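You operate a simulated robot arm through the tools that you are given. There is no shell and no other tool.

You run a simulated two-armed robot. Do the job below in one go: nothing can be reset, and whatever is moved stays where it is left.

Task
Fill the purple and blue cups to their lines and park the spout.
Fine: tank water, between each cup's two lines; spout over the small white dish; third cup stays empty.

It is judged by the outcome, as a careful person would: the job done as asked, and still so three seconds after it is handed in. It fails if anything else is knocked over, pushed out of place, dropped, spilled or broken.

Robot
Two 7-joint arms with fingered hands on one trunk that stands fixed in place. Base frame: the origin is at the foot of the trunk, x ahead of it, y to its left, z up. Units: m, rad, N and s.
The left shoulder is at [0.121, 0.17, 1.109], the right one opposite. With the tool pointing down near the work surface each hand reaches from about 0.1 to 0.76 m from the base axis, measured 20 degrees to its own side. Payload 4 kg a hand.
Tool frame (each hand has its own): the origin (TCP) lies between the finger pads and is the grasp point; the fingertips stand 0.026 m ahead of it; z points along the fingers, y is the line along which they close. The gripper opens to 0.132 m; its body begins 0.073 m behind the TCP. The gripper is a hand of 4 fingers: y runs from the thumb to the fingers, the wrist lies at [0, 0, -0.224] in the tool frame, and closing takes about 1.5 s.
Orientation is that of the tool frame in the base frame, as [roll, pitch, yaw] about the fixed x, y, z axes, in that order (R = Rz(yaw) Ry(pitch) Rx(roll)). With the fingers straight down and closing along the base's y, the tool's x points along the base's -x, its y along +y and its z along -z.

Tools
- The arms move only by the tool servo_tool. It takes "left_moves", "right_moves" or both (then of equal length, played together; a hand with none holds still); each is a list of rows, each an object (a shift or turn left out is 0, a gripper value left out holds the last) with "dr": the turn, a rotation vector about the tool's x, y, z in rad, a list of three; "slide": the shift along the tool's x, y, z in cm, a list of three; "gripper": the finger opening in cm, from 0 to 13.2. In form: [{"dr": [wx, wy, wz], "slide": [tx, ty, tz], "gripper": gripper}, ...]. A call has 1 to 20 rows; each row is the pose to reach, as a shift and turn from the pose commanded when the call began, along the tool's axes at that moment. Each row takes 0.2 s and may step no farther than 0.05 m and 0.15 rad from the row before; otherwise, or with a gripper value out of range, the whole call is refused. Where a pose cannot be reached the arm comes as near as it can. A force on the tool above 40 N (or 10 N above the force at the start of the call, whichever is more), or a blocked arm, ends the call early, and 0.2 s more pass. Each finger travels about 0.108 m/s and halts on what it meets, pressing with about 29 N; the grip force reading is that of the motor and also rises with nothing between the fingers. The clock runs only during rows and for 0.2 s after the last one: add rows that repeat a pose to give the fingers time. It gives the time, the measured TCP pose, the force on the tool (base axes), the opening and the grip force at its end, in the units of the frame above (readings bear some noise), with the torque about the TCP (base axes, N m) and any sound that the robot's microphone picked up, and new pictures: "views" is both (left out), scene, wrist or none (wrist: the cameras of the hands that moved).
- Cameras (640 x 400 px; columns grow to the right, rows downward): "scene" is now at [0.1995, 0.0417, 1.2563]; the picture's right is [0.57, -0.82, 0.00], its down [-0.66, -0.47, -0.59] and it looks along [0.48, 0.34, -0.81] (base axes); focal length 343 px, centre (320, 200). "left" rides on the left gripper at [-0.073, 0.006, -0.093] in its tool frame; the picture's right is [-0.08, -1.00, 0.00], its down [0.78, -0.06, -0.62] and it looks along [0.62, -0.05, 0.79] (tool axes); focal length 230 px, centre (320, 200). "right" rides on the right gripper at [0.073, 0.006, -0.094] in its tool frame; the picture's right is [-0.08, 1.00, 0.00], its down [-0.79, -0.06, -0.62] and it looks along [-0.61, -0.05, 0.79] (tool axes); focal length 230 px, centre (320, 200). There is no depth. A picture from a camera that has moved, and an enlarged one, comes with that camera's place and axes in the base frame and with its lens.
- raise_lower(by): moves the trunk up (or, below 0, down) by that many m; the arms and the scene camera ride with it, the base frame stays. It gives what a move gives, with no picture.
- preshape(shape, hand): the hand has 4 fingers and takes this shape, open, in about a second: jaw (thumb against the fingers, like two jaws); tri (thumb and two fingers); tip (a fingertip pinch); poke (one finger out to press); point (the index stretched); flat (the hand flat); cup (the hand cupped); fist (a fist). The gripper value then closes the fingers along that shape, each until it touches; the sizes above hold for jaw. It gives what a move gives, with no picture.
- aim_head(pan, tilt): turns the head with the scene camera to pan (to the left, within 1.396 rad either way) and tilt (down, from -0.506 to 1.204), counted from straight ahead of the robot (the tilt from the chest, where the trunk bows). It gives what a move gives, and a new picture of the scene camera.
- zoom(camera, box): a new picture of the part [left, top, right, bottom] of that camera's present view, enlarged. The clock stands still meanwhile.
- sign_off(): hands the job in; it is judged then, once.

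Places have to be worked out from the pictures, the camera data and where the tool is seen. Open the grippers and draw the arms clear of the work before you hand the job in, unless the task says otherwise.

The tools are called after "Emit:" as name(argument=value, ...) on one line, values as JSON. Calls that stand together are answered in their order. servo_tool: Moves the arms, as the interface text tells. Its arguments: {"type":"object","properties":{"left_moves":{"type":"array"},"right_moves":{"type":"array"},"views":{"type":"string","enum":["both","scene","wrist","none"]}},"required":[]} The other tools are called the same way: raise_lower (by) moves the trunk up or down; preshape (shape, hand) gives the hand a shape; aim_head (pan, tilt) turns the head that bears the scene camera; zoom (camera, box) takes an enlarged picture of a part of a camera's view; sign_off () hands the job in.

At the start:

```text
clock: 0.0
left_eef_pos: [0.3532, 0.3951, 0.9277]
left_tool_rot: [3.142, 0.002, -3.141]
left_contact_force: [-0.5, 0.3, -0.8]
left_wrist_torque: [0.02, 0.0, 0.01]
left_grip_width: 0.1318
left_gripper_force: 0.1
left_shape: jaw
right_eef_pos: [0.5197, 0.0781, 0.9055]
right_tool_rot: [3.14, 0.001, 3.141]
right_contact_force: [0.1, 0.8, -0.8]
right_wrist_torque: [0.04, 0.0, 0.02]
right_grip_width: 0.1321
right_gripper_force: 0.1
right_shape: jaw
trunk travel left (down, up): [-0.125, 0.226]
head pan, tilt (commanded): [0.611, 0.946]
```

scene: 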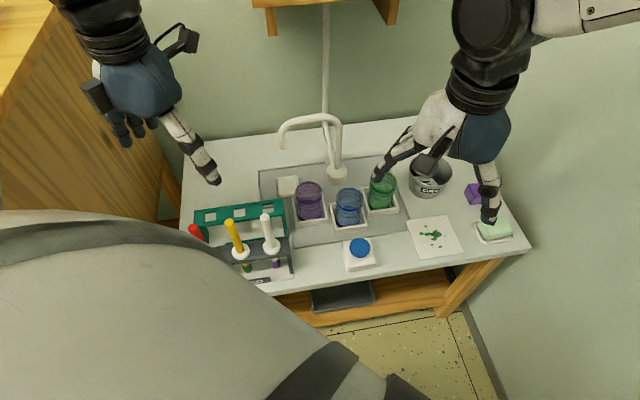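
right: 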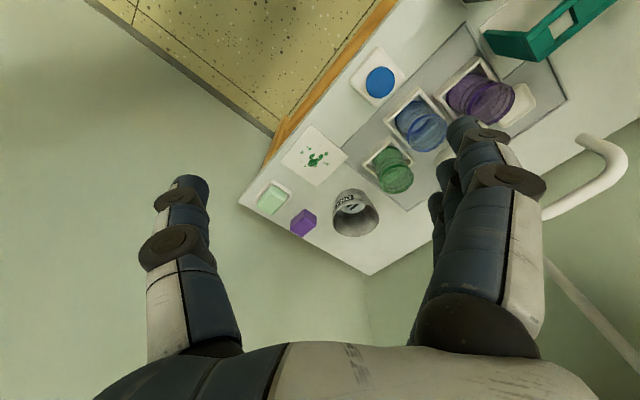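
left: 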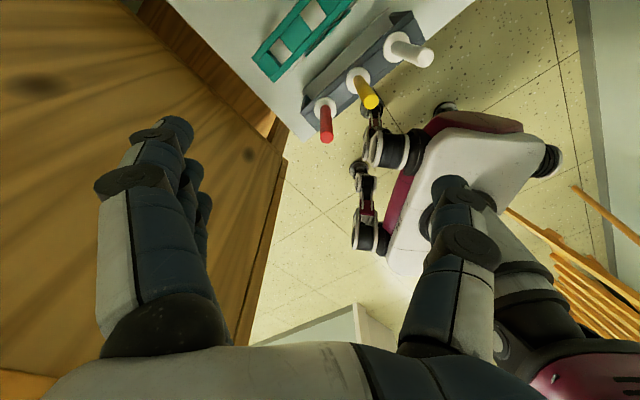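

The scene shows a bench with a swan-neck spout, three cups (purple, blue, green), a small white dish, and a blue button on a white box. I zoom in to see the details before moving anything.

Emit:
zoom(camera="scene", box=[240, 90, 440, 215])

Emit:
zoom(camera="scene", box=[260, 170, 420, 270])

Emit:
zoom(camera="right", box=[340, 20, 640, 210])

```text
3.20 times, centred on (340, 152) of scene
camera zoom: at [0.1995, 0.0417, 1.2563], right [0.57, -0.82, 0.0], down [-0.66, -0.47, -0.59], along [0.48, 0.34, -0.81], focal length 1097 px, centre (256, 352)
```

zoom: 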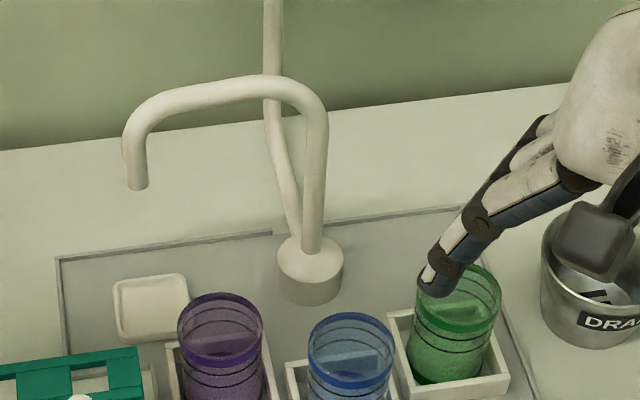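

```text
4.00 times, centred on (340, 220) of scene
camera zoom: at [0.1995, 0.0417, 1.2563], right [0.57, -0.82, 0.0], down [-0.66, -0.47, -0.59], along [0.48, 0.34, -0.81], focal length 1371 px, centre (240, 120)
```

zoom: 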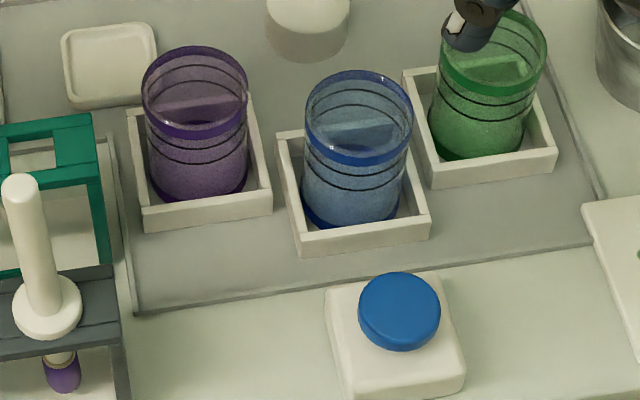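

```text
2.11 times, centred on (490, 115) of right
camera zoom: at [0.4472, 0.0837, 0.9996], right [0.08, 1.0, 0.0], down [0.79, -0.06, 0.62], along [0.61, -0.05, -0.79], focal length 484 px, centre (-38, 379)
```

zoom: 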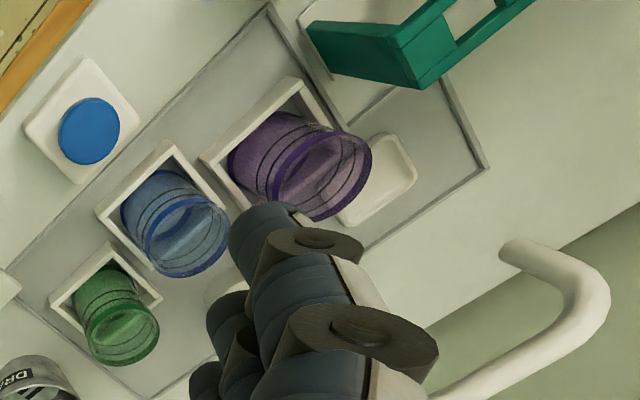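

From the two cameras I judge the button at about (0.526, 0.168, 0.617), purple cup at about (0.557, 0.322), spout outlet at about (0.61, 0.445, 0.68), and pivot at about (0.67, 0.326). I look around with the head to find the tank and any valve or instructions.

Emit:
aim_head(pan=0.45, tilt=0.3)

```text
clock: 1.0
left_eef_pos: [0.3543, 0.3956, 0.9277]
left_tool_rot: [3.141, 0.003, 3.141]
left_contact_force: [-0.4, -0.1, -0.3]
left_wrist_torque: [0.01, 0.02, -0.04]
left_grip_width: 0.1319
left_gripper_force: 0.1
left_shape: jaw
right_eef_pos: [0.5199, 0.0781, 0.9046]
right_tool_rot: [3.14, -0.001, -3.141]
right_contact_force: [0.5, 0.0, 0.5]
right_wrist_torque: [0.02, 0.0, 0.0]
right_grip_width: 0.1319
right_gripper_force: 0.0
right_shape: jaw
trunk travel left (down, up): [-0.125, 0.226]
head pan, tilt (commanded): [0.45, 0.3]
camera scene: at [0.2238, 0.0406, 1.3118], right [0.44, -0.9, 0.0], down [-0.27, -0.13, -0.95], along [0.86, 0.42, -0.3], focal length 343 px, centre (320, 200)
```

scene: 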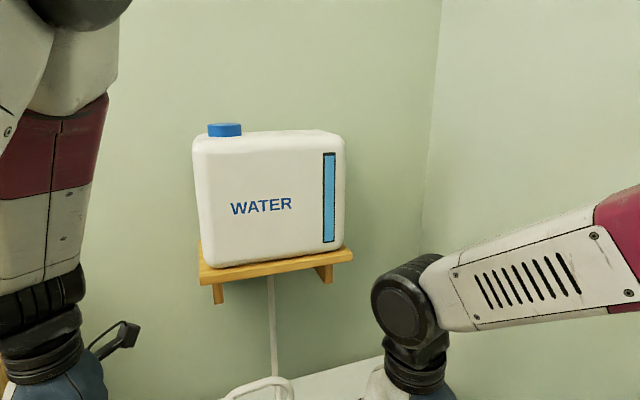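

The tank of water sits on the shelf, feeding the spout by tube. I aim the head back at the bench, lower, centred on the cups.

Emit:
aim_head(pan=0.6, tilt=0.9)

Emit:
preshape(hand="right", shape="poke")

```text
clock: 2.0
left_eef_pos: [0.3535, 0.3958, 0.9271]
left_tool_rot: [3.141, 0.002, -3.14]
left_contact_force: [-0.9, -0.3, -0.1]
left_wrist_torque: [-0.02, 0.02, -0.02]
left_grip_width: 0.1316
left_gripper_force: 0.0
left_shape: jaw
right_eef_pos: [0.5201, 0.078, 0.9044]
right_tool_rot: [-3.141, -0.001, 3.141]
right_contact_force: [0.5, 0.4, -0.7]
right_wrist_torque: [0.0, -0.01, -0.01]
right_grip_width: 0.1319
right_gripper_force: 0.1
right_shape: jaw
trunk travel left (down, up): [-0.125, 0.226]
head pan, tilt (commanded): [0.6, 0.901]
camera scene: at [0.2021, 0.0426, 1.2597], right [0.56, -0.83, 0.0], down [-0.65, -0.44, -0.62], along [0.51, 0.35, -0.78], focal length 343 px, centre (320, 200)
```

scene: 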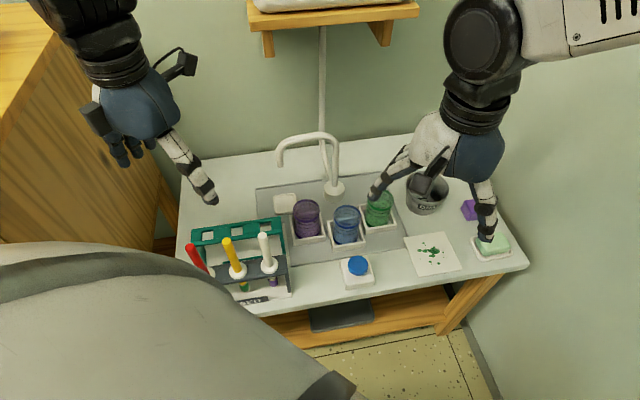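

```text
clock: 2.9
left_eef_pos: [0.3538, 0.3965, 0.9274]
left_tool_rot: [-3.142, 0.002, 3.141]
left_contact_force: [0.4, 0.5, -0.2]
left_wrist_torque: [0.01, 0.03, 0.0]
left_grip_width: 0.1321
left_gripper_force: 0.1
left_shape: jaw
right_eef_pos: [0.5199, 0.078, 0.9043]
right_tool_rot: [3.14, -0.001, 3.141]
right_contact_force: [0.1, 0.7, 0.3]
right_wrist_torque: [0.01, -0.03, 0.04]
right_grip_width: 0.0001
right_gripper_force: 0.0
right_shape: poke
trunk travel left (down, up): [-0.125, 0.226]
head pan, tilt (commanded): [0.6, 0.901]
```

The right hand is now in poke shape. I bring it to a hover about 15 cm above the button and look at where the poking finger is.

Emit:
servo_tool(right_moves=[{"slide": [-0.2, 3, 3]}, {"slide": [-0.4, 6, 6]}, {"slide": [-0.6, 9, 10]}, {"slide": [-0.6, 9, 10]}], views="both")

Emit:
preshape(hand="left", shape="poke")

```text
clock: 4.1
left_eef_pos: [0.3528, 0.3961, 0.9276]
left_tool_rot: [3.141, 0.0, -3.14]
left_contact_force: [0.0, -0.1, 0.8]
left_wrist_torque: [-0.02, 0.03, 0.03]
left_grip_width: 0.1317
left_gripper_force: 0.1
left_shape: jaw
right_eef_pos: [0.5721, 0.1339, 0.8244]
right_tool_rot: [3.102, 0.006, 3.036]
right_contact_force: [0.1, 0.4, -1.0]
right_wrist_torque: [0.03, 0.05, -0.01]
right_grip_width: 0.0002
right_gripper_force: 0.0
right_shape: poke
trunk travel left (down, up): [-0.125, 0.226]
head pan, tilt (commanded): [0.6, 0.901]
stopped in row 4 (right hand): the arm was blocked; the commanded pose is now the measured one
camera scene: at [0.2029, 0.0423, 1.2594], right [0.56, -0.83, 0.0], down [-0.65, -0.44, -0.62], along [0.51, 0.35, -0.78], focal length 343 px, centre (320, 200)
camera right: at [0.498, 0.144, 0.9187], right [0.18, 0.98, 0.04], down [0.77, -0.17, 0.62], along [0.62, -0.08, -0.78], focal length 230 px, centre (320, 200)
```

scene: 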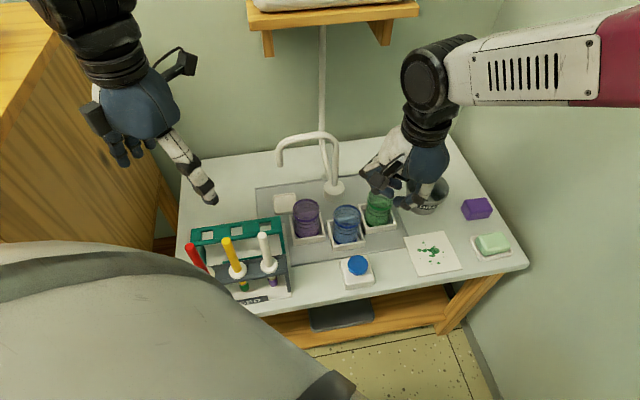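
right: 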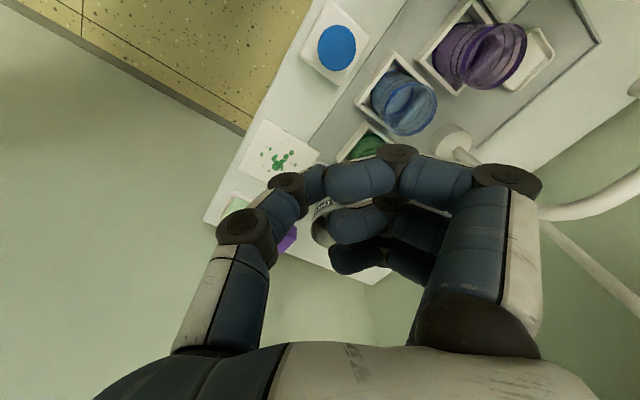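

```text
clock: 5.0
left_eef_pos: [0.3535, 0.3953, 0.9275]
left_tool_rot: [-3.141, 0.003, -3.14]
left_contact_force: [0.1, -0.8, 0.3]
left_wrist_torque: [-0.02, 0.01, -0.03]
left_grip_width: 0.0
left_gripper_force: 0.0
left_shape: poke
right_eef_pos: [0.571, 0.1354, 0.8265]
right_tool_rot: [3.102, 0.01, 3.037]
right_contact_force: [-0.7, -1.2, 0.2]
right_wrist_torque: [0.01, -0.04, 0.02]
right_grip_width: 0.0
right_gripper_force: 0.1
right_shape: poke
trunk travel left (down, up): [-0.125, 0.226]
head pan, tilt (commanded): [0.6, 0.901]
```

The right arm got blocked reaching across toward the left side at (0.571, 0.135, 0.825), so it seems the button is better served by the left hand. I look closely at how both hands look in poke shape.

Emit:
zoom(camera="left", box=[0, 0, 640, 400])

Emit:
zoom(camera="scene", box=[30, 40, 270, 210])

Emit:
zoom(camera="scene", box=[330, 20, 520, 230])

```text
1.00 times, centred on (320, 200) of left (not enlarged: the box is as wide or as high as the picture)
camera zoom: at [0.4267, 0.4015, 1.0214], right [0.08, -1.0, 0.0], down [-0.79, -0.06, 0.62], along [-0.61, -0.05, -0.79], focal length 230 px, centre (320, 200)
```

zoom: 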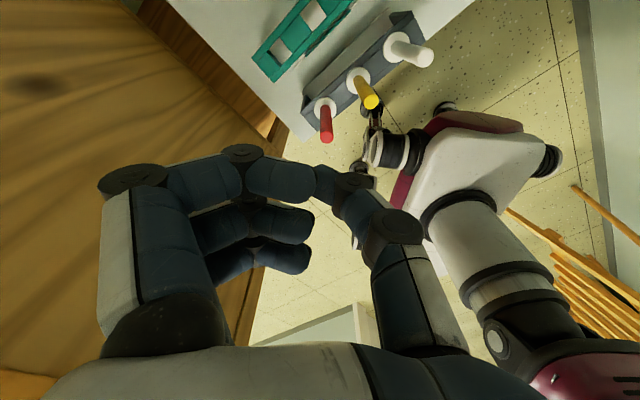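

```text
2.35 times, centred on (150, 125) of scene
camera zoom: at [0.202, 0.0426, 1.2597], right [0.56, -0.83, 0.0], down [-0.65, -0.44, -0.62], along [0.51, 0.35, -0.78], focal length 806 px, centre (720, 376)
```

zoom: 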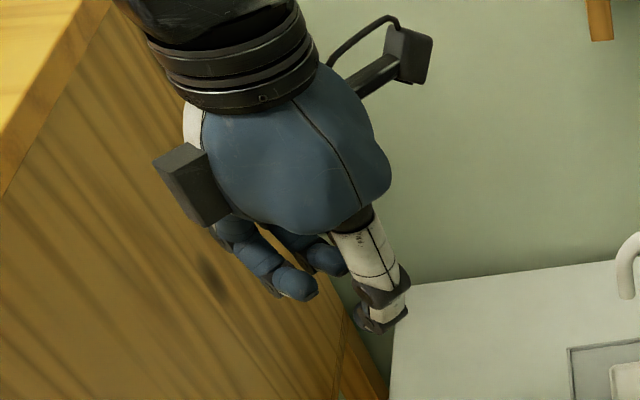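

```text
1.90 times, centred on (425, 125) of scene
camera zoom: at [0.202, 0.0426, 1.2597], right [0.56, -0.83, 0.0], down [-0.65, -0.44, -0.62], along [0.51, 0.35, -0.78], focal length 653 px, centre (120, 343)
```

zoom: 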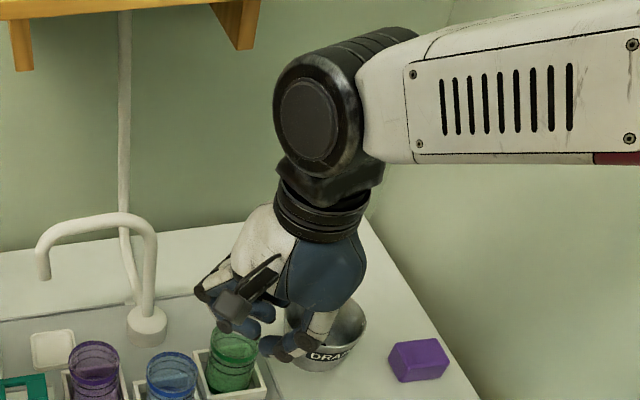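

The right arm isn't needed near the cups; I lift it and draw it back to the right, while I change the left hand to "point" to compare the finger shape.

Emit:
servo_tool(right_moves=[{"slide": [0, -1, -3]}, {"slide": [0, -3, -6]}, {"slide": [0, -6, -9]}, {"slide": [1, -10, -10]}, {"slide": [3, -14, -10]}, {"slide": [5, -18, -10]}, {"slide": [7, -22, -10]}, {"slide": [9, -25, -10]}, {"slide": [9, -25, -10]}], views="scene")

Emit:
preshape(hand="left", shape="point")

Emit:
zoom(camera="left", box=[0, 0, 640, 400])

Emit:
zoom(camera="scene", box=[30, 40, 270, 210])

```text
clock: 7.0
left_eef_pos: [0.3546, 0.3959, 0.927]
left_tool_rot: [3.142, 0.0, 3.14]
left_contact_force: [-0.8, -0.1, 0.5]
left_wrist_torque: [0.0, -0.01, -0.02]
left_grip_width: 0.0
left_gripper_force: 0.0
left_shape: poke
right_eef_pos: [0.4537, -0.1058, 0.9148]
right_tool_rot: [3.103, 0.009, 3.043]
right_contact_force: [0.1, -0.2, 1.2]
right_wrist_torque: [0.0, -0.04, 0.01]
right_grip_width: 0.0001
right_gripper_force: 0.1
right_shape: poke
trunk travel left (down, up): [-0.125, 0.226]
head pan, tilt (commanded): [0.6, 0.901]
camera scene: at [0.2024, 0.0426, 1.2595], right [0.56, -0.83, 0.0], down [-0.65, -0.44, -0.62], along [0.51, 0.35, -0.78], focal length 343 px, centre (320, 200)
```

scene: 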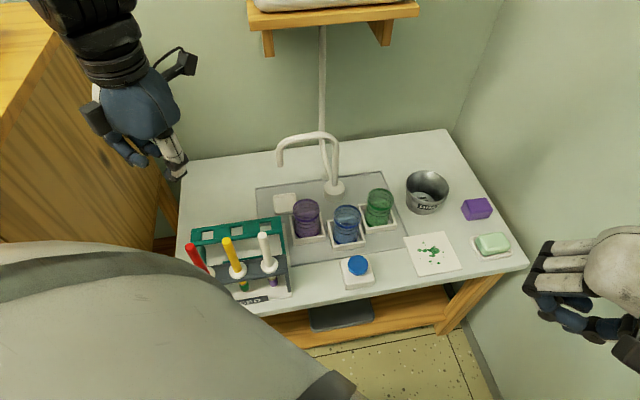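

```text
clock: 7.9
left_eef_pos: [0.3544, 0.3964, 0.9272]
left_tool_rot: [3.14, 0.002, 3.141]
left_contact_force: [0.0, -0.3, 0.2]
left_wrist_torque: [0.03, -0.03, 0.01]
left_grip_width: 0.126
left_gripper_force: 0.1
left_shape: point
right_eef_pos: [0.4526, -0.1063, 0.9145]
right_tool_rot: [3.104, 0.01, 3.045]
right_contact_force: [-0.6, -0.3, 0.5]
right_wrist_torque: [0.03, 0.02, 0.0]
right_grip_width: 0.0
right_gripper_force: 0.0
right_shape: poke
trunk travel left (down, up): [-0.125, 0.226]
head pan, tilt (commanded): [0.6, 0.901]
```

```text
1.00 times, centred on (320, 200) of left (not enlarged: the box is as wide or as high as the picture)
camera zoom: at [0.4267, 0.4015, 1.0214], right [0.08, -1.0, 0.0], down [-0.79, -0.06, 0.62], along [-0.61, -0.05, -0.79], focal length 230 px, centre (320, 200)
```

zoom: 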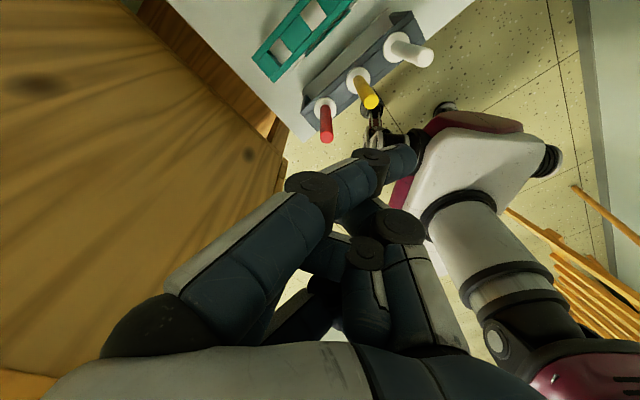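

```text
2.35 times, centred on (150, 125) of scene
camera zoom: at [0.202, 0.0425, 1.2597], right [0.56, -0.83, 0.0], down [-0.65, -0.44, -0.62], along [0.51, 0.35, -0.78], focal length 806 px, centre (720, 376)
```

zoom: 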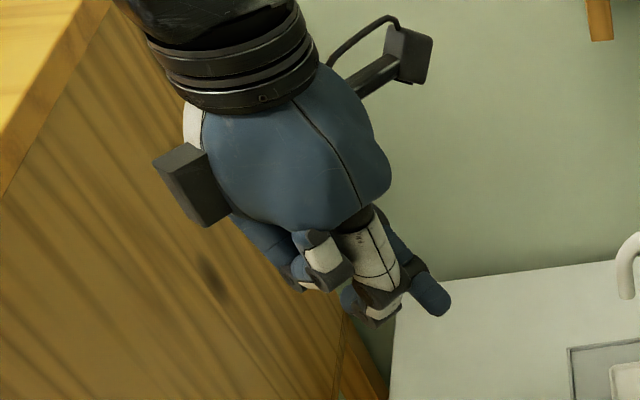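

The bench surface seems at z≈0.57, the spout's horizontal pipe at z≈0.767, and the water shelf may overhang the faucet. To measure the shelf and the faucet accurately I raise the trunk for a longer camera baseline.

Emit:
raise_lower(by=0.2)

Emit:
aim_head(pan=0.6, tilt=0.85)

```text
clock: 10.1
left_eef_pos: [0.3538, 0.3953, 1.1282]
left_tool_rot: [3.141, 0.002, 3.141]
left_contact_force: [0.1, 0.2, 0.4]
left_wrist_torque: [0.01, -0.02, -0.02]
left_grip_width: 0.1261
left_gripper_force: 0.0
left_shape: point
right_eef_pos: [0.4533, -0.1058, 1.1139]
right_tool_rot: [3.103, 0.008, 3.044]
right_contact_force: [-0.4, -0.1, 0.4]
right_wrist_torque: [0.02, 0.0, -0.03]
right_grip_width: 0.0
right_gripper_force: 0.0
right_shape: poke
trunk travel left (down, up): [-0.325, 0.026]
head pan, tilt (commanded): [0.6, 0.901]
```

```text
clock: 10.7
left_eef_pos: [0.3538, 0.3955, 1.1278]
left_tool_rot: [3.141, 0.003, -3.142]
left_contact_force: [-0.3, 0.1, -0.1]
left_wrist_torque: [0.0, 0.01, 0.03]
left_grip_width: 0.1261
left_gripper_force: 0.0
left_shape: point
right_eef_pos: [0.4509, -0.1054, 1.114]
right_tool_rot: [3.102, 0.008, 3.044]
right_contact_force: [-0.1, -0.6, 0.6]
right_wrist_torque: [0.02, 0.01, 0.0]
right_grip_width: 0.0002
right_gripper_force: 0.1
right_shape: poke
trunk travel left (down, up): [-0.325, 0.026]
head pan, tilt (commanded): [0.6, 0.85]
camera scene: at [0.1037, 0.044, 1.4702], right [0.56, -0.83, 0.0], down [-0.62, -0.42, -0.66], along [0.54, 0.37, -0.75], focal length 343 px, centre (320, 200)
```

scene: 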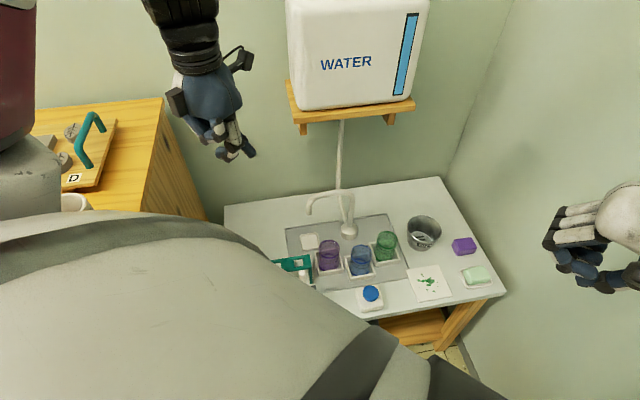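

The shelf's brackets come out around z≈0.90 with the front edge about 10 cm behind the spout end, so the hand must be tilted there. I zoom in for better measurements from this raised viewpoint.

Emit:
zoom(camera="scene", box=[270, 180, 430, 280])

Emit:
zoom(camera="scene", box=[270, 60, 440, 240])

```text
4.00 times, centred on (350, 230) of scene
camera zoom: at [0.1037, 0.044, 1.4702], right [0.56, -0.83, 0.0], down [-0.62, -0.42, -0.66], along [0.54, 0.37, -0.75], focal length 1371 px, centre (200, 80)
```

zoom: 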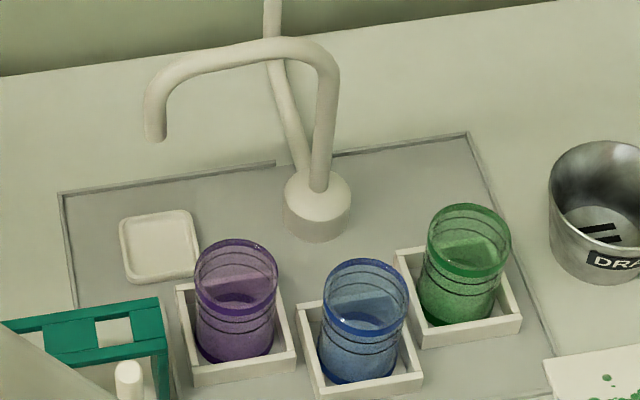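

```text
2.22 times, centred on (355, 150) of scene
camera zoom: at [0.1037, 0.044, 1.4702], right [0.56, -0.83, 0.0], down [-0.62, -0.42, -0.66], along [0.54, 0.37, -0.75], focal length 762 px, centre (242, 311)
```

zoom: 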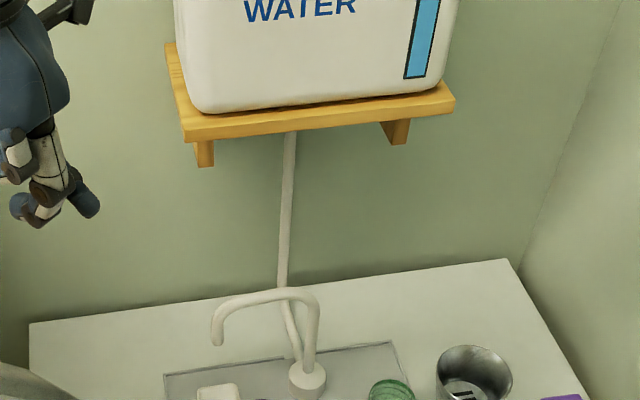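

Measurements now agree: pivot ≈(0.693, 0.335), outlet ≈(0.599, 0.421, 0.70) right over the dish, purple at 181°, blue at 226°, green at 270° around the pivot at radius ≈0.126; pipe height ≈0.77. I lower the trunk again and put the left hand in poke shape.

Emit:
raise_lower(by=-0.2)

Emit:
preshape(hand="left", shape="poke")

Emit:
aim_head(pan=0.7, tilt=0.8)

```text
clock: 12.9
left_eef_pos: [0.3529, 0.3957, 0.9297]
left_tool_rot: [3.141, 0.003, -3.141]
left_contact_force: [0.3, -0.7, 0.0]
left_wrist_torque: [-0.02, 0.03, 0.0]
left_grip_width: 0.126
left_gripper_force: 0.1
left_shape: point
right_eef_pos: [0.4513, -0.1067, 0.9148]
right_tool_rot: [3.104, 0.011, 3.044]
right_contact_force: [-0.5, -1.0, 0.7]
right_wrist_torque: [0.0, 0.0, 0.02]
right_grip_width: 0.0
right_gripper_force: 0.0
right_shape: poke
trunk travel left (down, up): [-0.125, 0.226]
head pan, tilt (commanded): [0.6, 0.85]
```

```text
clock: 13.8
left_eef_pos: [0.3542, 0.3946, 0.9268]
left_tool_rot: [3.14, 0.001, 3.141]
left_contact_force: [0.3, -0.5, -0.1]
left_wrist_torque: [-0.03, 0.0, -0.02]
left_grip_width: 0.0
left_gripper_force: 0.0
left_shape: poke
right_eef_pos: [0.4529, -0.1062, 0.9142]
right_tool_rot: [3.102, 0.009, 3.043]
right_contact_force: [-0.2, -0.1, 0.4]
right_wrist_torque: [-0.01, 0.01, -0.04]
right_grip_width: 0.0
right_gripper_force: 0.0
right_shape: poke
trunk travel left (down, up): [-0.125, 0.226]
head pan, tilt (commanded): [0.6, 0.85]
```

```text
clock: 14.5
left_eef_pos: [0.3536, 0.397, 0.9269]
left_tool_rot: [-3.141, 0.0, 3.141]
left_contact_force: [-0.3, -0.9, 0.5]
left_wrist_torque: [0.04, 0.02, 0.03]
left_grip_width: 0.0002
left_gripper_force: 0.0
left_shape: poke
right_eef_pos: [0.4515, -0.1066, 0.9133]
right_tool_rot: [3.104, 0.009, 3.044]
right_contact_force: [0.3, -0.2, -0.2]
right_wrist_torque: [0.0, 0.02, 0.02]
right_grip_width: 0.0001
right_gripper_force: 0.1
right_shape: poke
trunk travel left (down, up): [-0.125, 0.226]
head pan, tilt (commanded): [0.7, 0.799]
camera scene: at [0.2015, 0.0518, 1.2675], right [0.64, -0.77, 0.0], down [-0.55, -0.46, -0.7], along [0.53, 0.45, -0.72], focal length 343 px, centre (320, 200)
```

scene: 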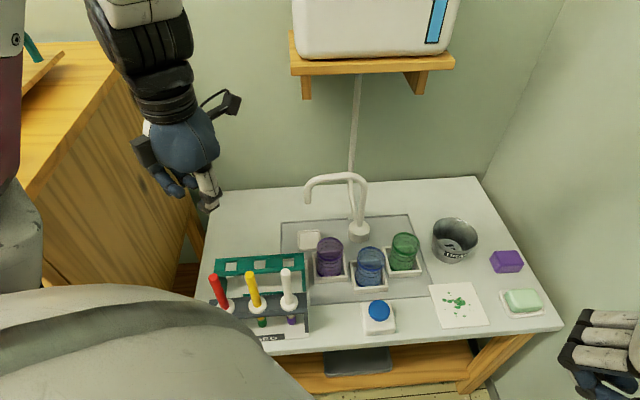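

In poke shape the fingers form a wide arch rather than a straight finger. I try the flat shape on the left hand to compare, since a straight paddle would be better for pushing the pipe sideways.

Emit:
preshape(hand="left", shape="flat")

Emit:
zoom(camera="left", box=[0, 0, 640, 400])

Emit:
zoom(camera="scene", box=[80, 60, 320, 230])

```text
clock: 15.4
left_eef_pos: [0.3545, 0.3954, 0.9267]
left_tool_rot: [3.141, 0.001, -3.141]
left_contact_force: [0.4, -0.7, 0.2]
left_wrist_torque: [0.0, 0.02, -0.02]
left_grip_width: 0.1262
left_gripper_force: 0.0
left_shape: flat
right_eef_pos: [0.4526, -0.1072, 0.9143]
right_tool_rot: [3.103, 0.008, 3.043]
right_contact_force: [-0.7, -0.1, 0.0]
right_wrist_torque: [0.02, 0.03, 0.01]
right_grip_width: 0.0
right_gripper_force: 0.1
right_shape: poke
trunk travel left (down, up): [-0.125, 0.226]
head pan, tilt (commanded): [0.7, 0.799]
```

```text
1.00 times, centred on (320, 200) of left (not enlarged: the box is as wide or as high as the picture)
camera zoom: at [0.4268, 0.4015, 1.0214], right [0.08, -1.0, 0.0], down [-0.79, -0.06, 0.62], along [-0.61, -0.05, -0.79], focal length 230 px, centre (320, 200)
```

zoom: 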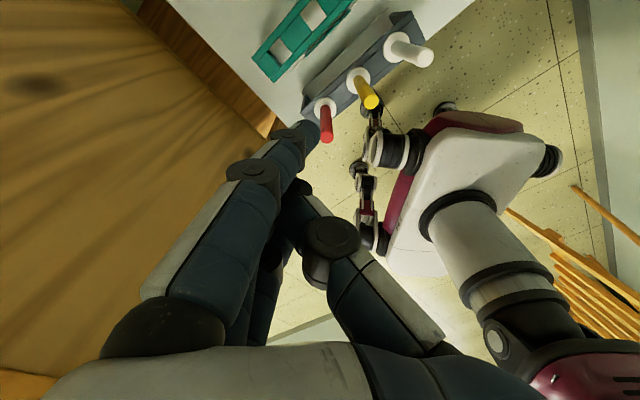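

```text
2.35 times, centred on (200, 145) of scene
camera zoom: at [0.2015, 0.0519, 1.2676], right [0.64, -0.76, 0.0], down [-0.55, -0.46, -0.7], along [0.53, 0.45, -0.72], focal length 806 px, centre (602, 329)
```

zoom: 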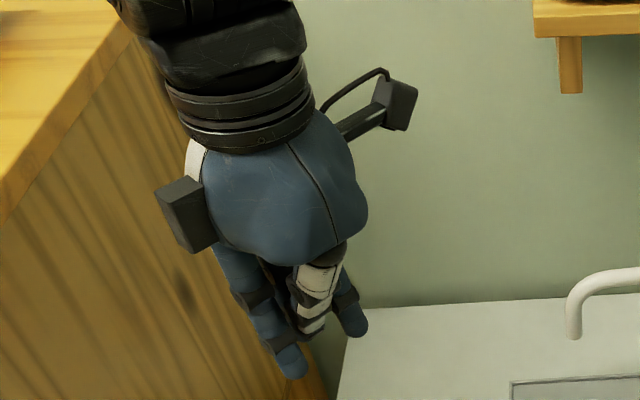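

Flat gives a straight paddle (fingertips about 3.7 cm ahead of the TCP, thumb against them), good for pushing the pipe. I move the left hand high to a point left of the spout at about (0.58, 0.53, 0.93), yawing it so the paddle lies parallel to the spout arm.

Emit:
servo_tool(left_moves=[{"slide": [-3, 2, 0], "dr": [0, 0, 0.1]}, {"slide": [-6, 4, 0], "dr": [0, 0, 0.2]}, {"slide": [-9, 6, 0], "dr": [0, 0, 0.3]}, {"slide": [-12, 8, 0], "dr": [0, 0, 0.4]}, {"slide": [-15, 10, 0], "dr": [0, 0, 0.5]}, {"slide": [-18, 12, 0], "dr": [0, 0, 0.6]}, {"slide": [-21, 13, 0], "dr": [0, 0, 0.7]}, {"slide": [-23, 13.5, 0], "dr": [0, 0, 0.75]}, {"slide": [-23, 13.5, 0], "dr": [0, 0, 0.75]}], views="both")

```text
clock: 17.1
left_eef_pos: [0.5648, 0.5385, 0.9257]
left_tool_rot: [-3.137, -0.012, 2.418]
left_contact_force: [-19.0, 22.0, 6.2]
left_wrist_torque: [-2.97, -2.49, 0.66]
left_grip_width: 0.126
left_gripper_force: 0.1
left_shape: flat
right_eef_pos: [0.4486, -0.106, 0.9151]
right_tool_rot: [3.104, 0.012, 3.044]
right_contact_force: [-0.4, -0.3, -0.7]
right_wrist_torque: [0.02, 0.03, -0.02]
right_grip_width: 0.0
right_gripper_force: 0.0
right_shape: poke
trunk travel left (down, up): [-0.125, 0.226]
head pan, tilt (commanded): [0.7, 0.799]
stopped in row 8 (left hand): the force on the tool passed its limit at 62 N (the readings are from after the stop); the commanded pose is now the measured one
camera scene: at [0.1983, 0.0524, 1.2684], right [0.64, -0.77, 0.0], down [-0.55, -0.46, -0.7], along [0.54, 0.45, -0.72], focal length 343 px, centre (320, 200)
camera left: at [0.6238, 0.4937, 1.0191], right [-0.6, -0.8, 0.0], down [-0.62, 0.47, 0.63], along [-0.5, 0.37, -0.78], focal length 230 px, centre (320, 200)
```

scene: 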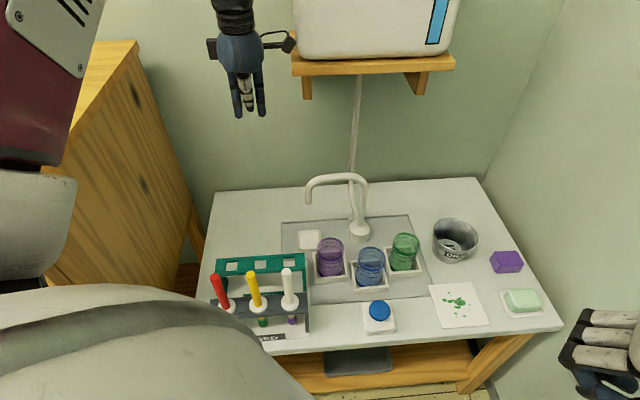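
left: 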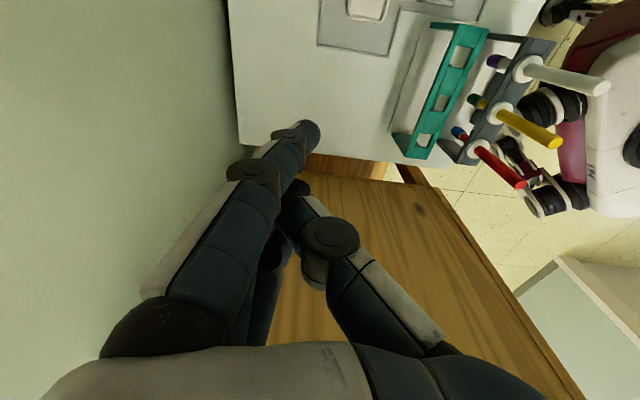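

The wrist camera bumped the shelf's left end, so I back off to the left and toward the robot, then descend while leaning the wrist back toward the robot to stay under and in front of the shelf.

Emit:
servo_tool(left_moves=[{"slide": [1.5, -1, 0]}, {"slide": [3, -3, 0]}, {"slide": [3, -4, 2], "dr": [-0.1, 0, 0]}, {"slide": [3, -4, 5], "dr": [-0.2, 0, 0]}, {"slide": [3, -4, 8], "dr": [-0.3, 0, 0]}, {"slide": [3, -4, 11], "dr": [-0.4, 0, 0]}, {"slide": [3, -4, 13], "dr": [-0.45, 0, 0]}, {"slide": [3, -4, 13], "dr": [-0.45, 0, 0]}], views="both")

```text
clock: 18.9
left_eef_pos: [0.5178, 0.5246, 0.7932]
left_tool_rot: [2.699, -0.01, 2.411]
left_contact_force: [-0.3, 0.6, -0.3]
left_wrist_torque: [0.04, 0.0, 0.01]
left_grip_width: 0.1261
left_gripper_force: 0.0
left_shape: flat
right_eef_pos: [0.4527, -0.1068, 0.9134]
right_tool_rot: [3.103, 0.01, 3.044]
right_contact_force: [-0.1, -0.1, -0.3]
right_wrist_torque: [0.02, 0.01, 0.0]
right_grip_width: 0.0001
right_gripper_force: 0.0
right_shape: poke
trunk travel left (down, up): [-0.125, 0.226]
head pan, tilt (commanded): [0.7, 0.799]
camera scene: at [0.2012, 0.0517, 1.2677], right [0.64, -0.76, 0.0], down [-0.55, -0.46, -0.7], along [0.53, 0.45, -0.72], focal length 343 px, centre (320, 200)
camera left: at [0.5497, 0.4505, 0.8802], right [-0.55, -0.72, -0.43], down [-0.79, 0.28, 0.54], along [-0.27, 0.63, -0.73], focal length 230 px, centre (320, 200)
```

scene: 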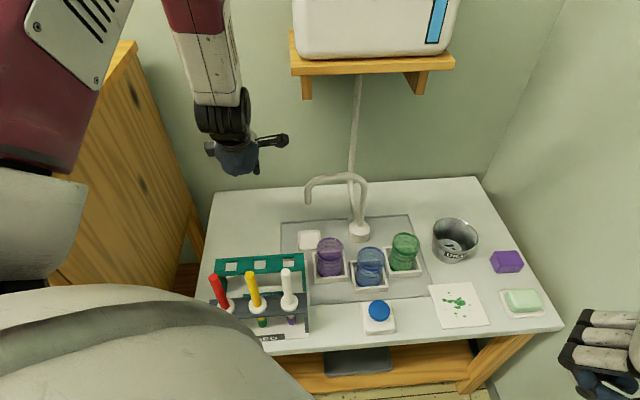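
left: 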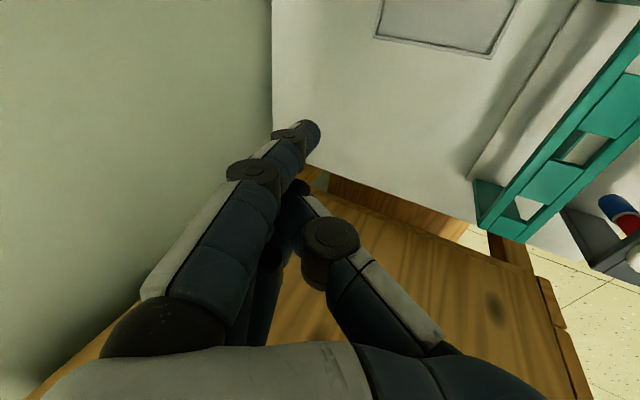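

Hand is at (0.518, 0.525, 0.793), leaned back about 25°. I now slide it in behind the spout arm, keeping about 4.5 cm behind the pipe, to about (0.654, 0.433, 0.778).

Emit:
servo_tool(left_moves=[{"slide": [-2, 1, 0.8]}, {"slide": [-4, 2, 1.5]}, {"slide": [-5.8, 2.8, 2.2]}, {"slide": [-8, 2.5, 2.2]}, {"slide": [-10, 2.2, 2.25]}, {"slide": [-12.5, 1.9, 2.3]}, {"slide": [-14.5, 1.6, 2.3]}, {"slide": [-16.3, 1.4, 2.3]}, {"slide": [-16.3, 1.4, 2.3]}], views="both")

```text
clock: 20.9
left_eef_pos: [0.6551, 0.4325, 0.781]
left_tool_rot: [2.699, -0.011, 2.412]
left_contact_force: [-0.4, -0.9, -1.4]
left_wrist_torque: [0.0, 0.0, 0.0]
left_grip_width: 0.1263
left_gripper_force: 0.1
left_shape: flat
right_eef_pos: [0.4532, -0.1063, 0.9141]
right_tool_rot: [3.103, 0.007, 3.043]
right_contact_force: [-0.7, 0.7, 0.6]
right_wrist_torque: [0.02, 0.01, 0.01]
right_grip_width: 0.0
right_gripper_force: 0.2
right_shape: poke
trunk travel left (down, up): [-0.125, 0.226]
head pan, tilt (commanded): [0.7, 0.799]
camera scene: at [0.2013, 0.0518, 1.2676], right [0.64, -0.76, 0.0], down [-0.55, -0.46, -0.7], along [0.53, 0.45, -0.72], focal length 343 px, centre (320, 200)
camera left: at [0.6866, 0.3567, 0.8666], right [-0.55, -0.72, -0.43], down [-0.79, 0.28, 0.54], along [-0.27, 0.63, -0.73], focal length 230 px, centre (320, 200)
```

scene: 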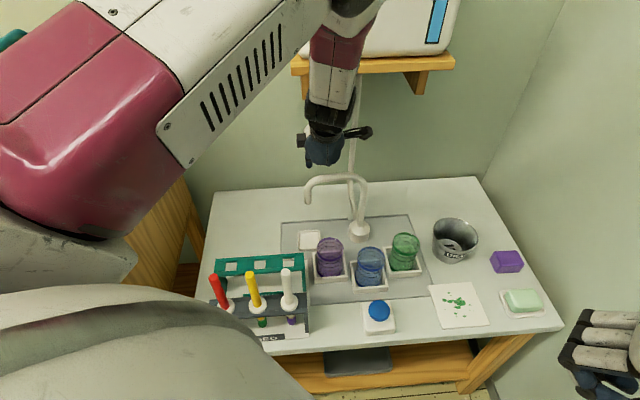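
left: 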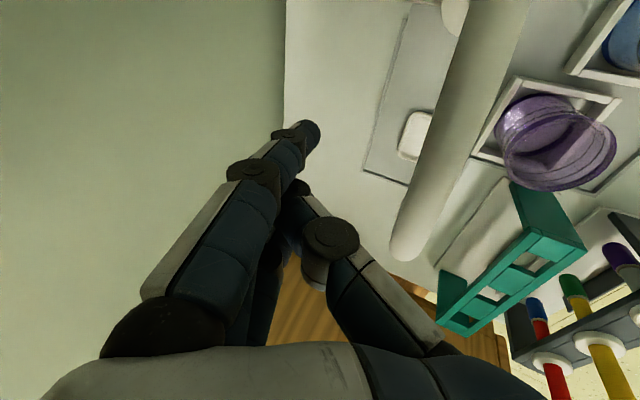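

The wrist view confirms the pipe about 4.5 cm on the robot side of my fingers at z≈0.771. I close in on the pipe by 3.3 cm slowly and watch for contact.

Emit:
servo_tool(left_moves=[{"slide": [0, -0.9, -0.43]}, {"slide": [0, -1.8, -0.85]}, {"slide": [0, -2.4, -1.13]}, {"slide": [0, -2.98, -1.41]}, {"slide": [0, -2.98, -1.41]}], views="both")

```text
clock: 22.1
left_eef_pos: [0.6323, 0.4084, 0.7795]
left_tool_rot: [2.702, -0.01, 2.411]
left_contact_force: [1.5, 0.1, 0.7]
left_wrist_torque: [0.04, 0.0, -0.03]
left_grip_width: 0.1262
left_gripper_force: 0.0
left_shape: flat
right_eef_pos: [0.4523, -0.1062, 0.9133]
right_tool_rot: [3.103, 0.011, 3.044]
right_contact_force: [-0.3, 0.4, 0.4]
right_wrist_torque: [0.03, 0.04, 0.0]
right_grip_width: 0.0
right_gripper_force: 0.1
right_shape: poke
trunk travel left (down, up): [-0.125, 0.226]
head pan, tilt (commanded): [0.7, 0.799]
camera scene: at [0.2015, 0.0518, 1.2676], right [0.64, -0.76, 0.0], down [-0.55, -0.46, -0.7], along [0.53, 0.45, -0.72], focal length 343 px, centre (320, 200)
camera left: at [0.6639, 0.3317, 0.8654], right [-0.55, -0.72, -0.43], down [-0.79, 0.28, 0.54], along [-0.27, 0.63, -0.73], focal length 230 px, centre (320, 200)
```

scene: 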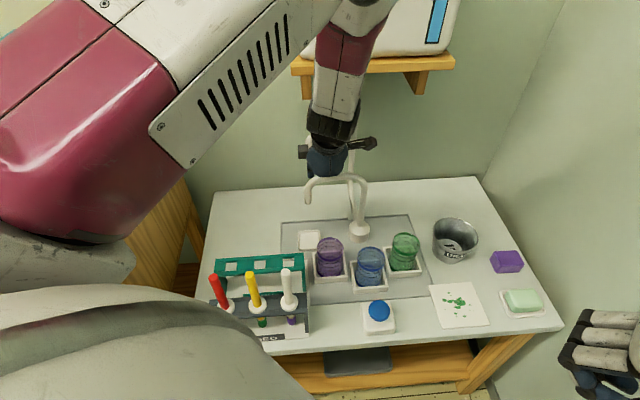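
left: 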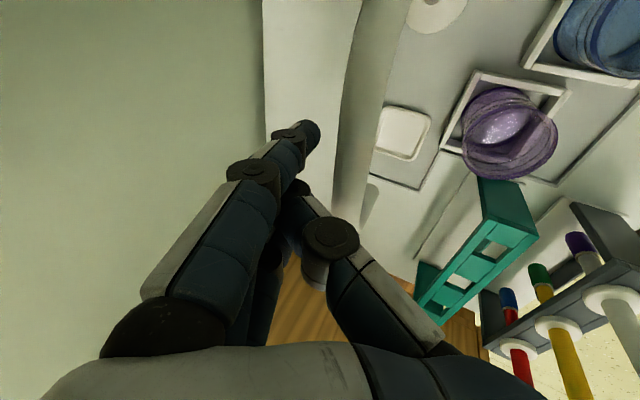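

The fingers now sit just behind the pipe. I swing it by moving the hand on an arc around the pivot, first about 24°, and check that the spout follows.

Emit:
servo_tool(left_moves=[{"slide": [0.05, -0.45, -0.21], "dr": [0, 0.022, -0.047]}, {"slide": [0.09, -0.89, -0.42], "dr": [0.001, 0.045, -0.095]}, {"slide": [0.09, -1.34, -0.64], "dr": [0.001, 0.067, -0.142]}, {"slide": [0.08, -1.79, -0.85], "dr": [0.002, 0.09, -0.189]}, {"slide": [0.03, -2.24, -1.06], "dr": [0.002, 0.112, -0.237]}, {"slide": [-0.02, -2.69, -1.27], "dr": [0.003, 0.134, -0.284]}, {"slide": [-0.13, -3.13, -1.48], "dr": [0.003, 0.157, -0.331]}, {"slide": [-0.24, -3.56, -1.69], "dr": [0.004, 0.179, -0.379]}, {"slide": [-0.24, -3.56, -1.69], "dr": [0.004, 0.179, -0.379]}], views="both")

```text
clock: 24.1
left_eef_pos: [0.6062, 0.3831, 0.7806]
left_tool_rot: [2.711, 0.002, 2.857]
left_contact_force: [0.1, 0.2, -1.6]
left_wrist_torque: [0.0, 0.01, 0.04]
left_grip_width: 0.1258
left_gripper_force: 0.0
left_shape: flat
right_eef_pos: [0.4526, -0.1066, 0.9139]
right_tool_rot: [3.104, 0.009, 3.043]
right_contact_force: [0.7, -0.2, 1.0]
right_wrist_torque: [0.02, -0.01, 0.03]
right_grip_width: 0.0
right_gripper_force: 0.0
right_shape: poke
trunk travel left (down, up): [-0.125, 0.226]
head pan, tilt (commanded): [0.7, 0.799]
camera scene: at [0.2015, 0.0519, 1.2676], right [0.64, -0.77, 0.0], down [-0.55, -0.46, -0.7], along [0.53, 0.45, -0.72], focal length 343 px, centre (320, 200)
camera left: at [0.6667, 0.3312, 0.8677], right [-0.18, -0.89, -0.42], down [-0.84, -0.08, 0.53], along [-0.51, 0.45, -0.73], focal length 230 px, centre (320, 200)
```

scene: 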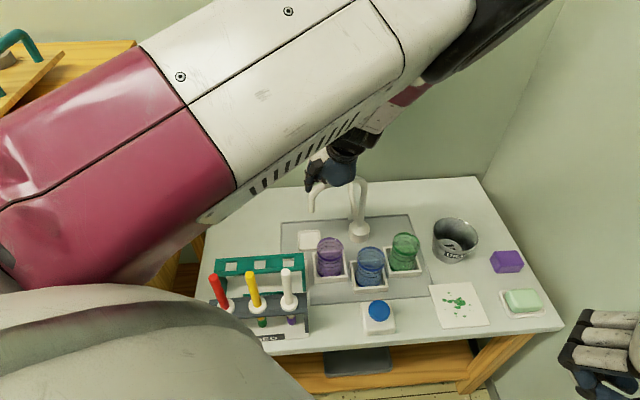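
left: 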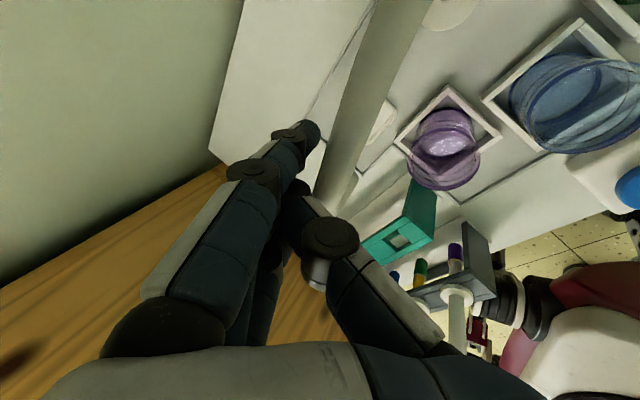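

The spout follows; it is now at about 150° with the hand right behind it. I keep sweeping about 27° more to bring the outlet over the purple cup.

Emit:
servo_tool(left_moves=[{"slide": [0.05, -0.45, -0.21], "dr": [0, 0.022, -0.047]}, {"slide": [0.1, -0.9, -0.42], "dr": [0, 0.045, -0.095]}, {"slide": [0.1, -1.35, -0.63], "dr": [0, 0.067, -0.142]}, {"slide": [0.08, -1.8, -0.84], "dr": [0, 0.09, -0.189]}, {"slide": [0.03, -2.25, -1.05], "dr": [0, 0.112, -0.237]}, {"slide": [-0.02, -2.7, -1.26], "dr": [0, 0.134, -0.284]}, {"slide": [-0.12, -3.15, -1.47], "dr": [0, 0.157, -0.331]}, {"slide": [-0.24, -3.59, -1.68], "dr": [0, 0.179, -0.379]}, {"slide": [-0.39, -4.01, -1.87], "dr": [0, 0.2, -0.427]}, {"slide": [-0.39, -4.01, -1.87], "dr": [0, 0.2, -0.427]}], views="both")

Emit:
zoom(camera="scene", box=[280, 150, 440, 300])

```text
clock: 26.3
left_eef_pos: [0.5922, 0.3558, 0.7772]
left_tool_rot: [2.723, -0.012, -2.913]
left_contact_force: [-0.7, 0.3, 0.1]
left_wrist_torque: [0.04, 0.03, 0.02]
left_grip_width: 0.126
left_gripper_force: 0.0
left_shape: flat
right_eef_pos: [0.4524, -0.1068, 0.9148]
right_tool_rot: [3.103, 0.008, 3.045]
right_contact_force: [0.2, -0.3, -0.2]
right_wrist_torque: [-0.01, -0.04, 0.01]
right_grip_width: 0.0001
right_gripper_force: 0.2
right_shape: poke
trunk travel left (down, up): [-0.125, 0.226]
head pan, tilt (commanded): [0.7, 0.799]
camera scene: at [0.2014, 0.0519, 1.2676], right [0.64, -0.76, 0.0], down [-0.55, -0.46, -0.7], along [0.53, 0.45, -0.72], focal length 343 px, centre (320, 200)
camera left: at [0.6713, 0.341, 0.8639], right [0.28, -0.87, -0.41], down [-0.69, -0.47, 0.55], along [-0.67, 0.13, -0.73], focal length 230 px, centre (320, 200)
```

scene: 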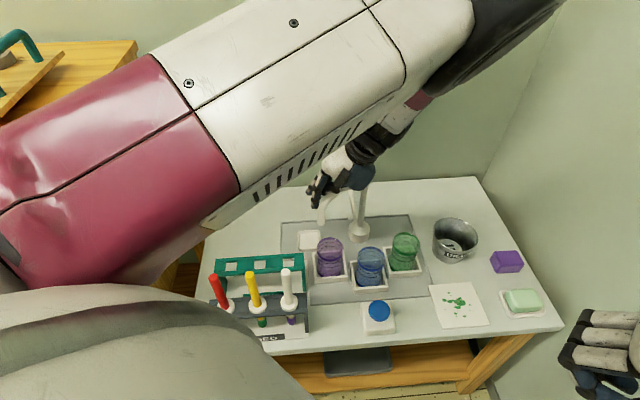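
left: 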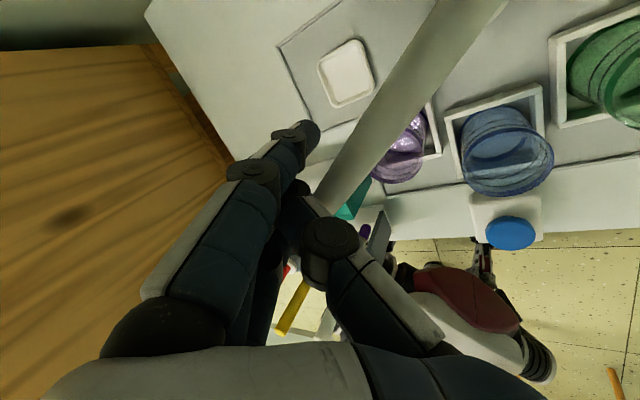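

```text
2.67 times, centred on (360, 225) of scene
camera zoom: at [0.2014, 0.0519, 1.2676], right [0.64, -0.76, 0.0], down [-0.55, -0.46, -0.7], along [0.53, 0.45, -0.72], focal length 914 px, centre (213, 133)
```

zoom: 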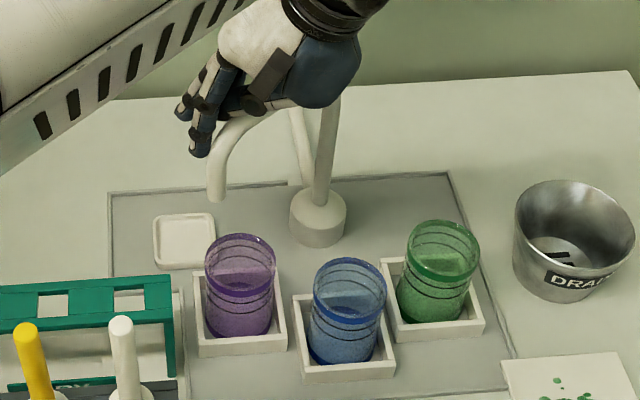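

The hand stopped short (TCP at 168° instead of 180°) since leaning toward the right is awkward for the left arm; the spout is now at about 168°. I back off from the pipe, straighten the hand upright, and will then push again along -y.

Emit:
servo_tool(left_moves=[{"slide": [-0.24, 1.4, 0.54]}, {"slide": [-0.48, 2.8, 1.07]}, {"slide": [-0.71, 4.16, 1.61]}, {"slide": [-0.85, 4.6, 1.7], "dr": [0.11, -0.008, 0.04]}, {"slide": [-1.0, 5.0, 1.78], "dr": [0.22, -0.017, 0.077]}, {"slide": [-1.1, 5.4, 1.85], "dr": [0.33, -0.026, 0.116]}, {"slide": [-1.16, 5.73, 1.9], "dr": [0.4366, -0.034, 0.154]}, {"slide": [-1.16, 5.73, 1.9], "dr": [0.4366, -0.034, 0.154]}], views="both")

Emit:
zoom(camera="scene", box=[280, 150, 440, 300])

```text
clock: 28.1
left_eef_pos: [0.5993, 0.3948, 0.7857]
left_tool_rot: [3.137, -0.01, -3.137]
left_contact_force: [-0.9, 0.5, -0.5]
left_wrist_torque: [0.0, -0.02, 0.0]
left_grip_width: 0.1258
left_gripper_force: 0.1
left_shape: flat
right_eef_pos: [0.4527, -0.1071, 0.9137]
right_tool_rot: [3.104, 0.01, 3.045]
right_contact_force: [-0.4, 0.4, 0.9]
right_wrist_torque: [-0.02, 0.01, 0.0]
right_grip_width: 0.0
right_gripper_force: 0.1
right_shape: poke
trunk travel left (down, up): [-0.125, 0.226]
head pan, tilt (commanded): [0.7, 0.799]
camera scene: at [0.2015, 0.0518, 1.2675], right [0.64, -0.76, 0.0], down [-0.55, -0.46, -0.7], along [0.53, 0.45, -0.72], focal length 343 px, centre (320, 200)
camera left: at [0.673, 0.4013, 0.8788], right [0.08, -1.0, -0.01], down [-0.78, -0.07, 0.62], along [-0.62, -0.05, -0.78], focal length 230 px, centre (320, 200)
```

scene: 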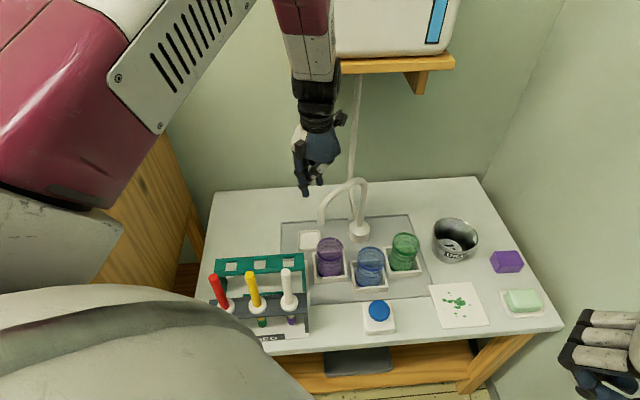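
left: 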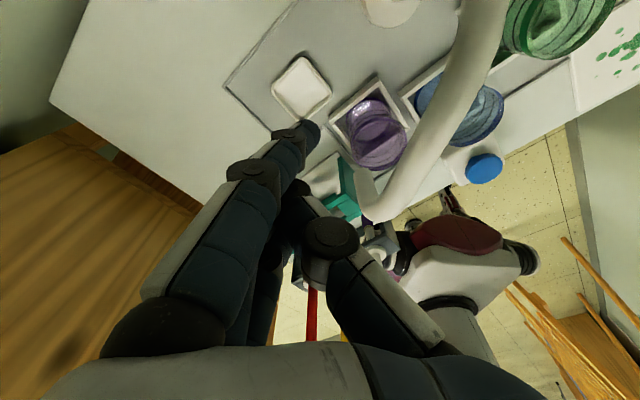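

```text
2.67 times, centred on (360, 225) of scene
camera zoom: at [0.2015, 0.0518, 1.2675], right [0.64, -0.76, 0.0], down [-0.55, -0.46, -0.7], along [0.53, 0.45, -0.72], focal length 914 px, centre (213, 133)
```

zoom: 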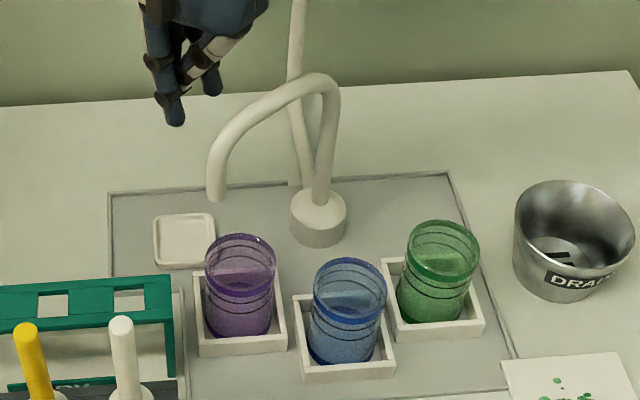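

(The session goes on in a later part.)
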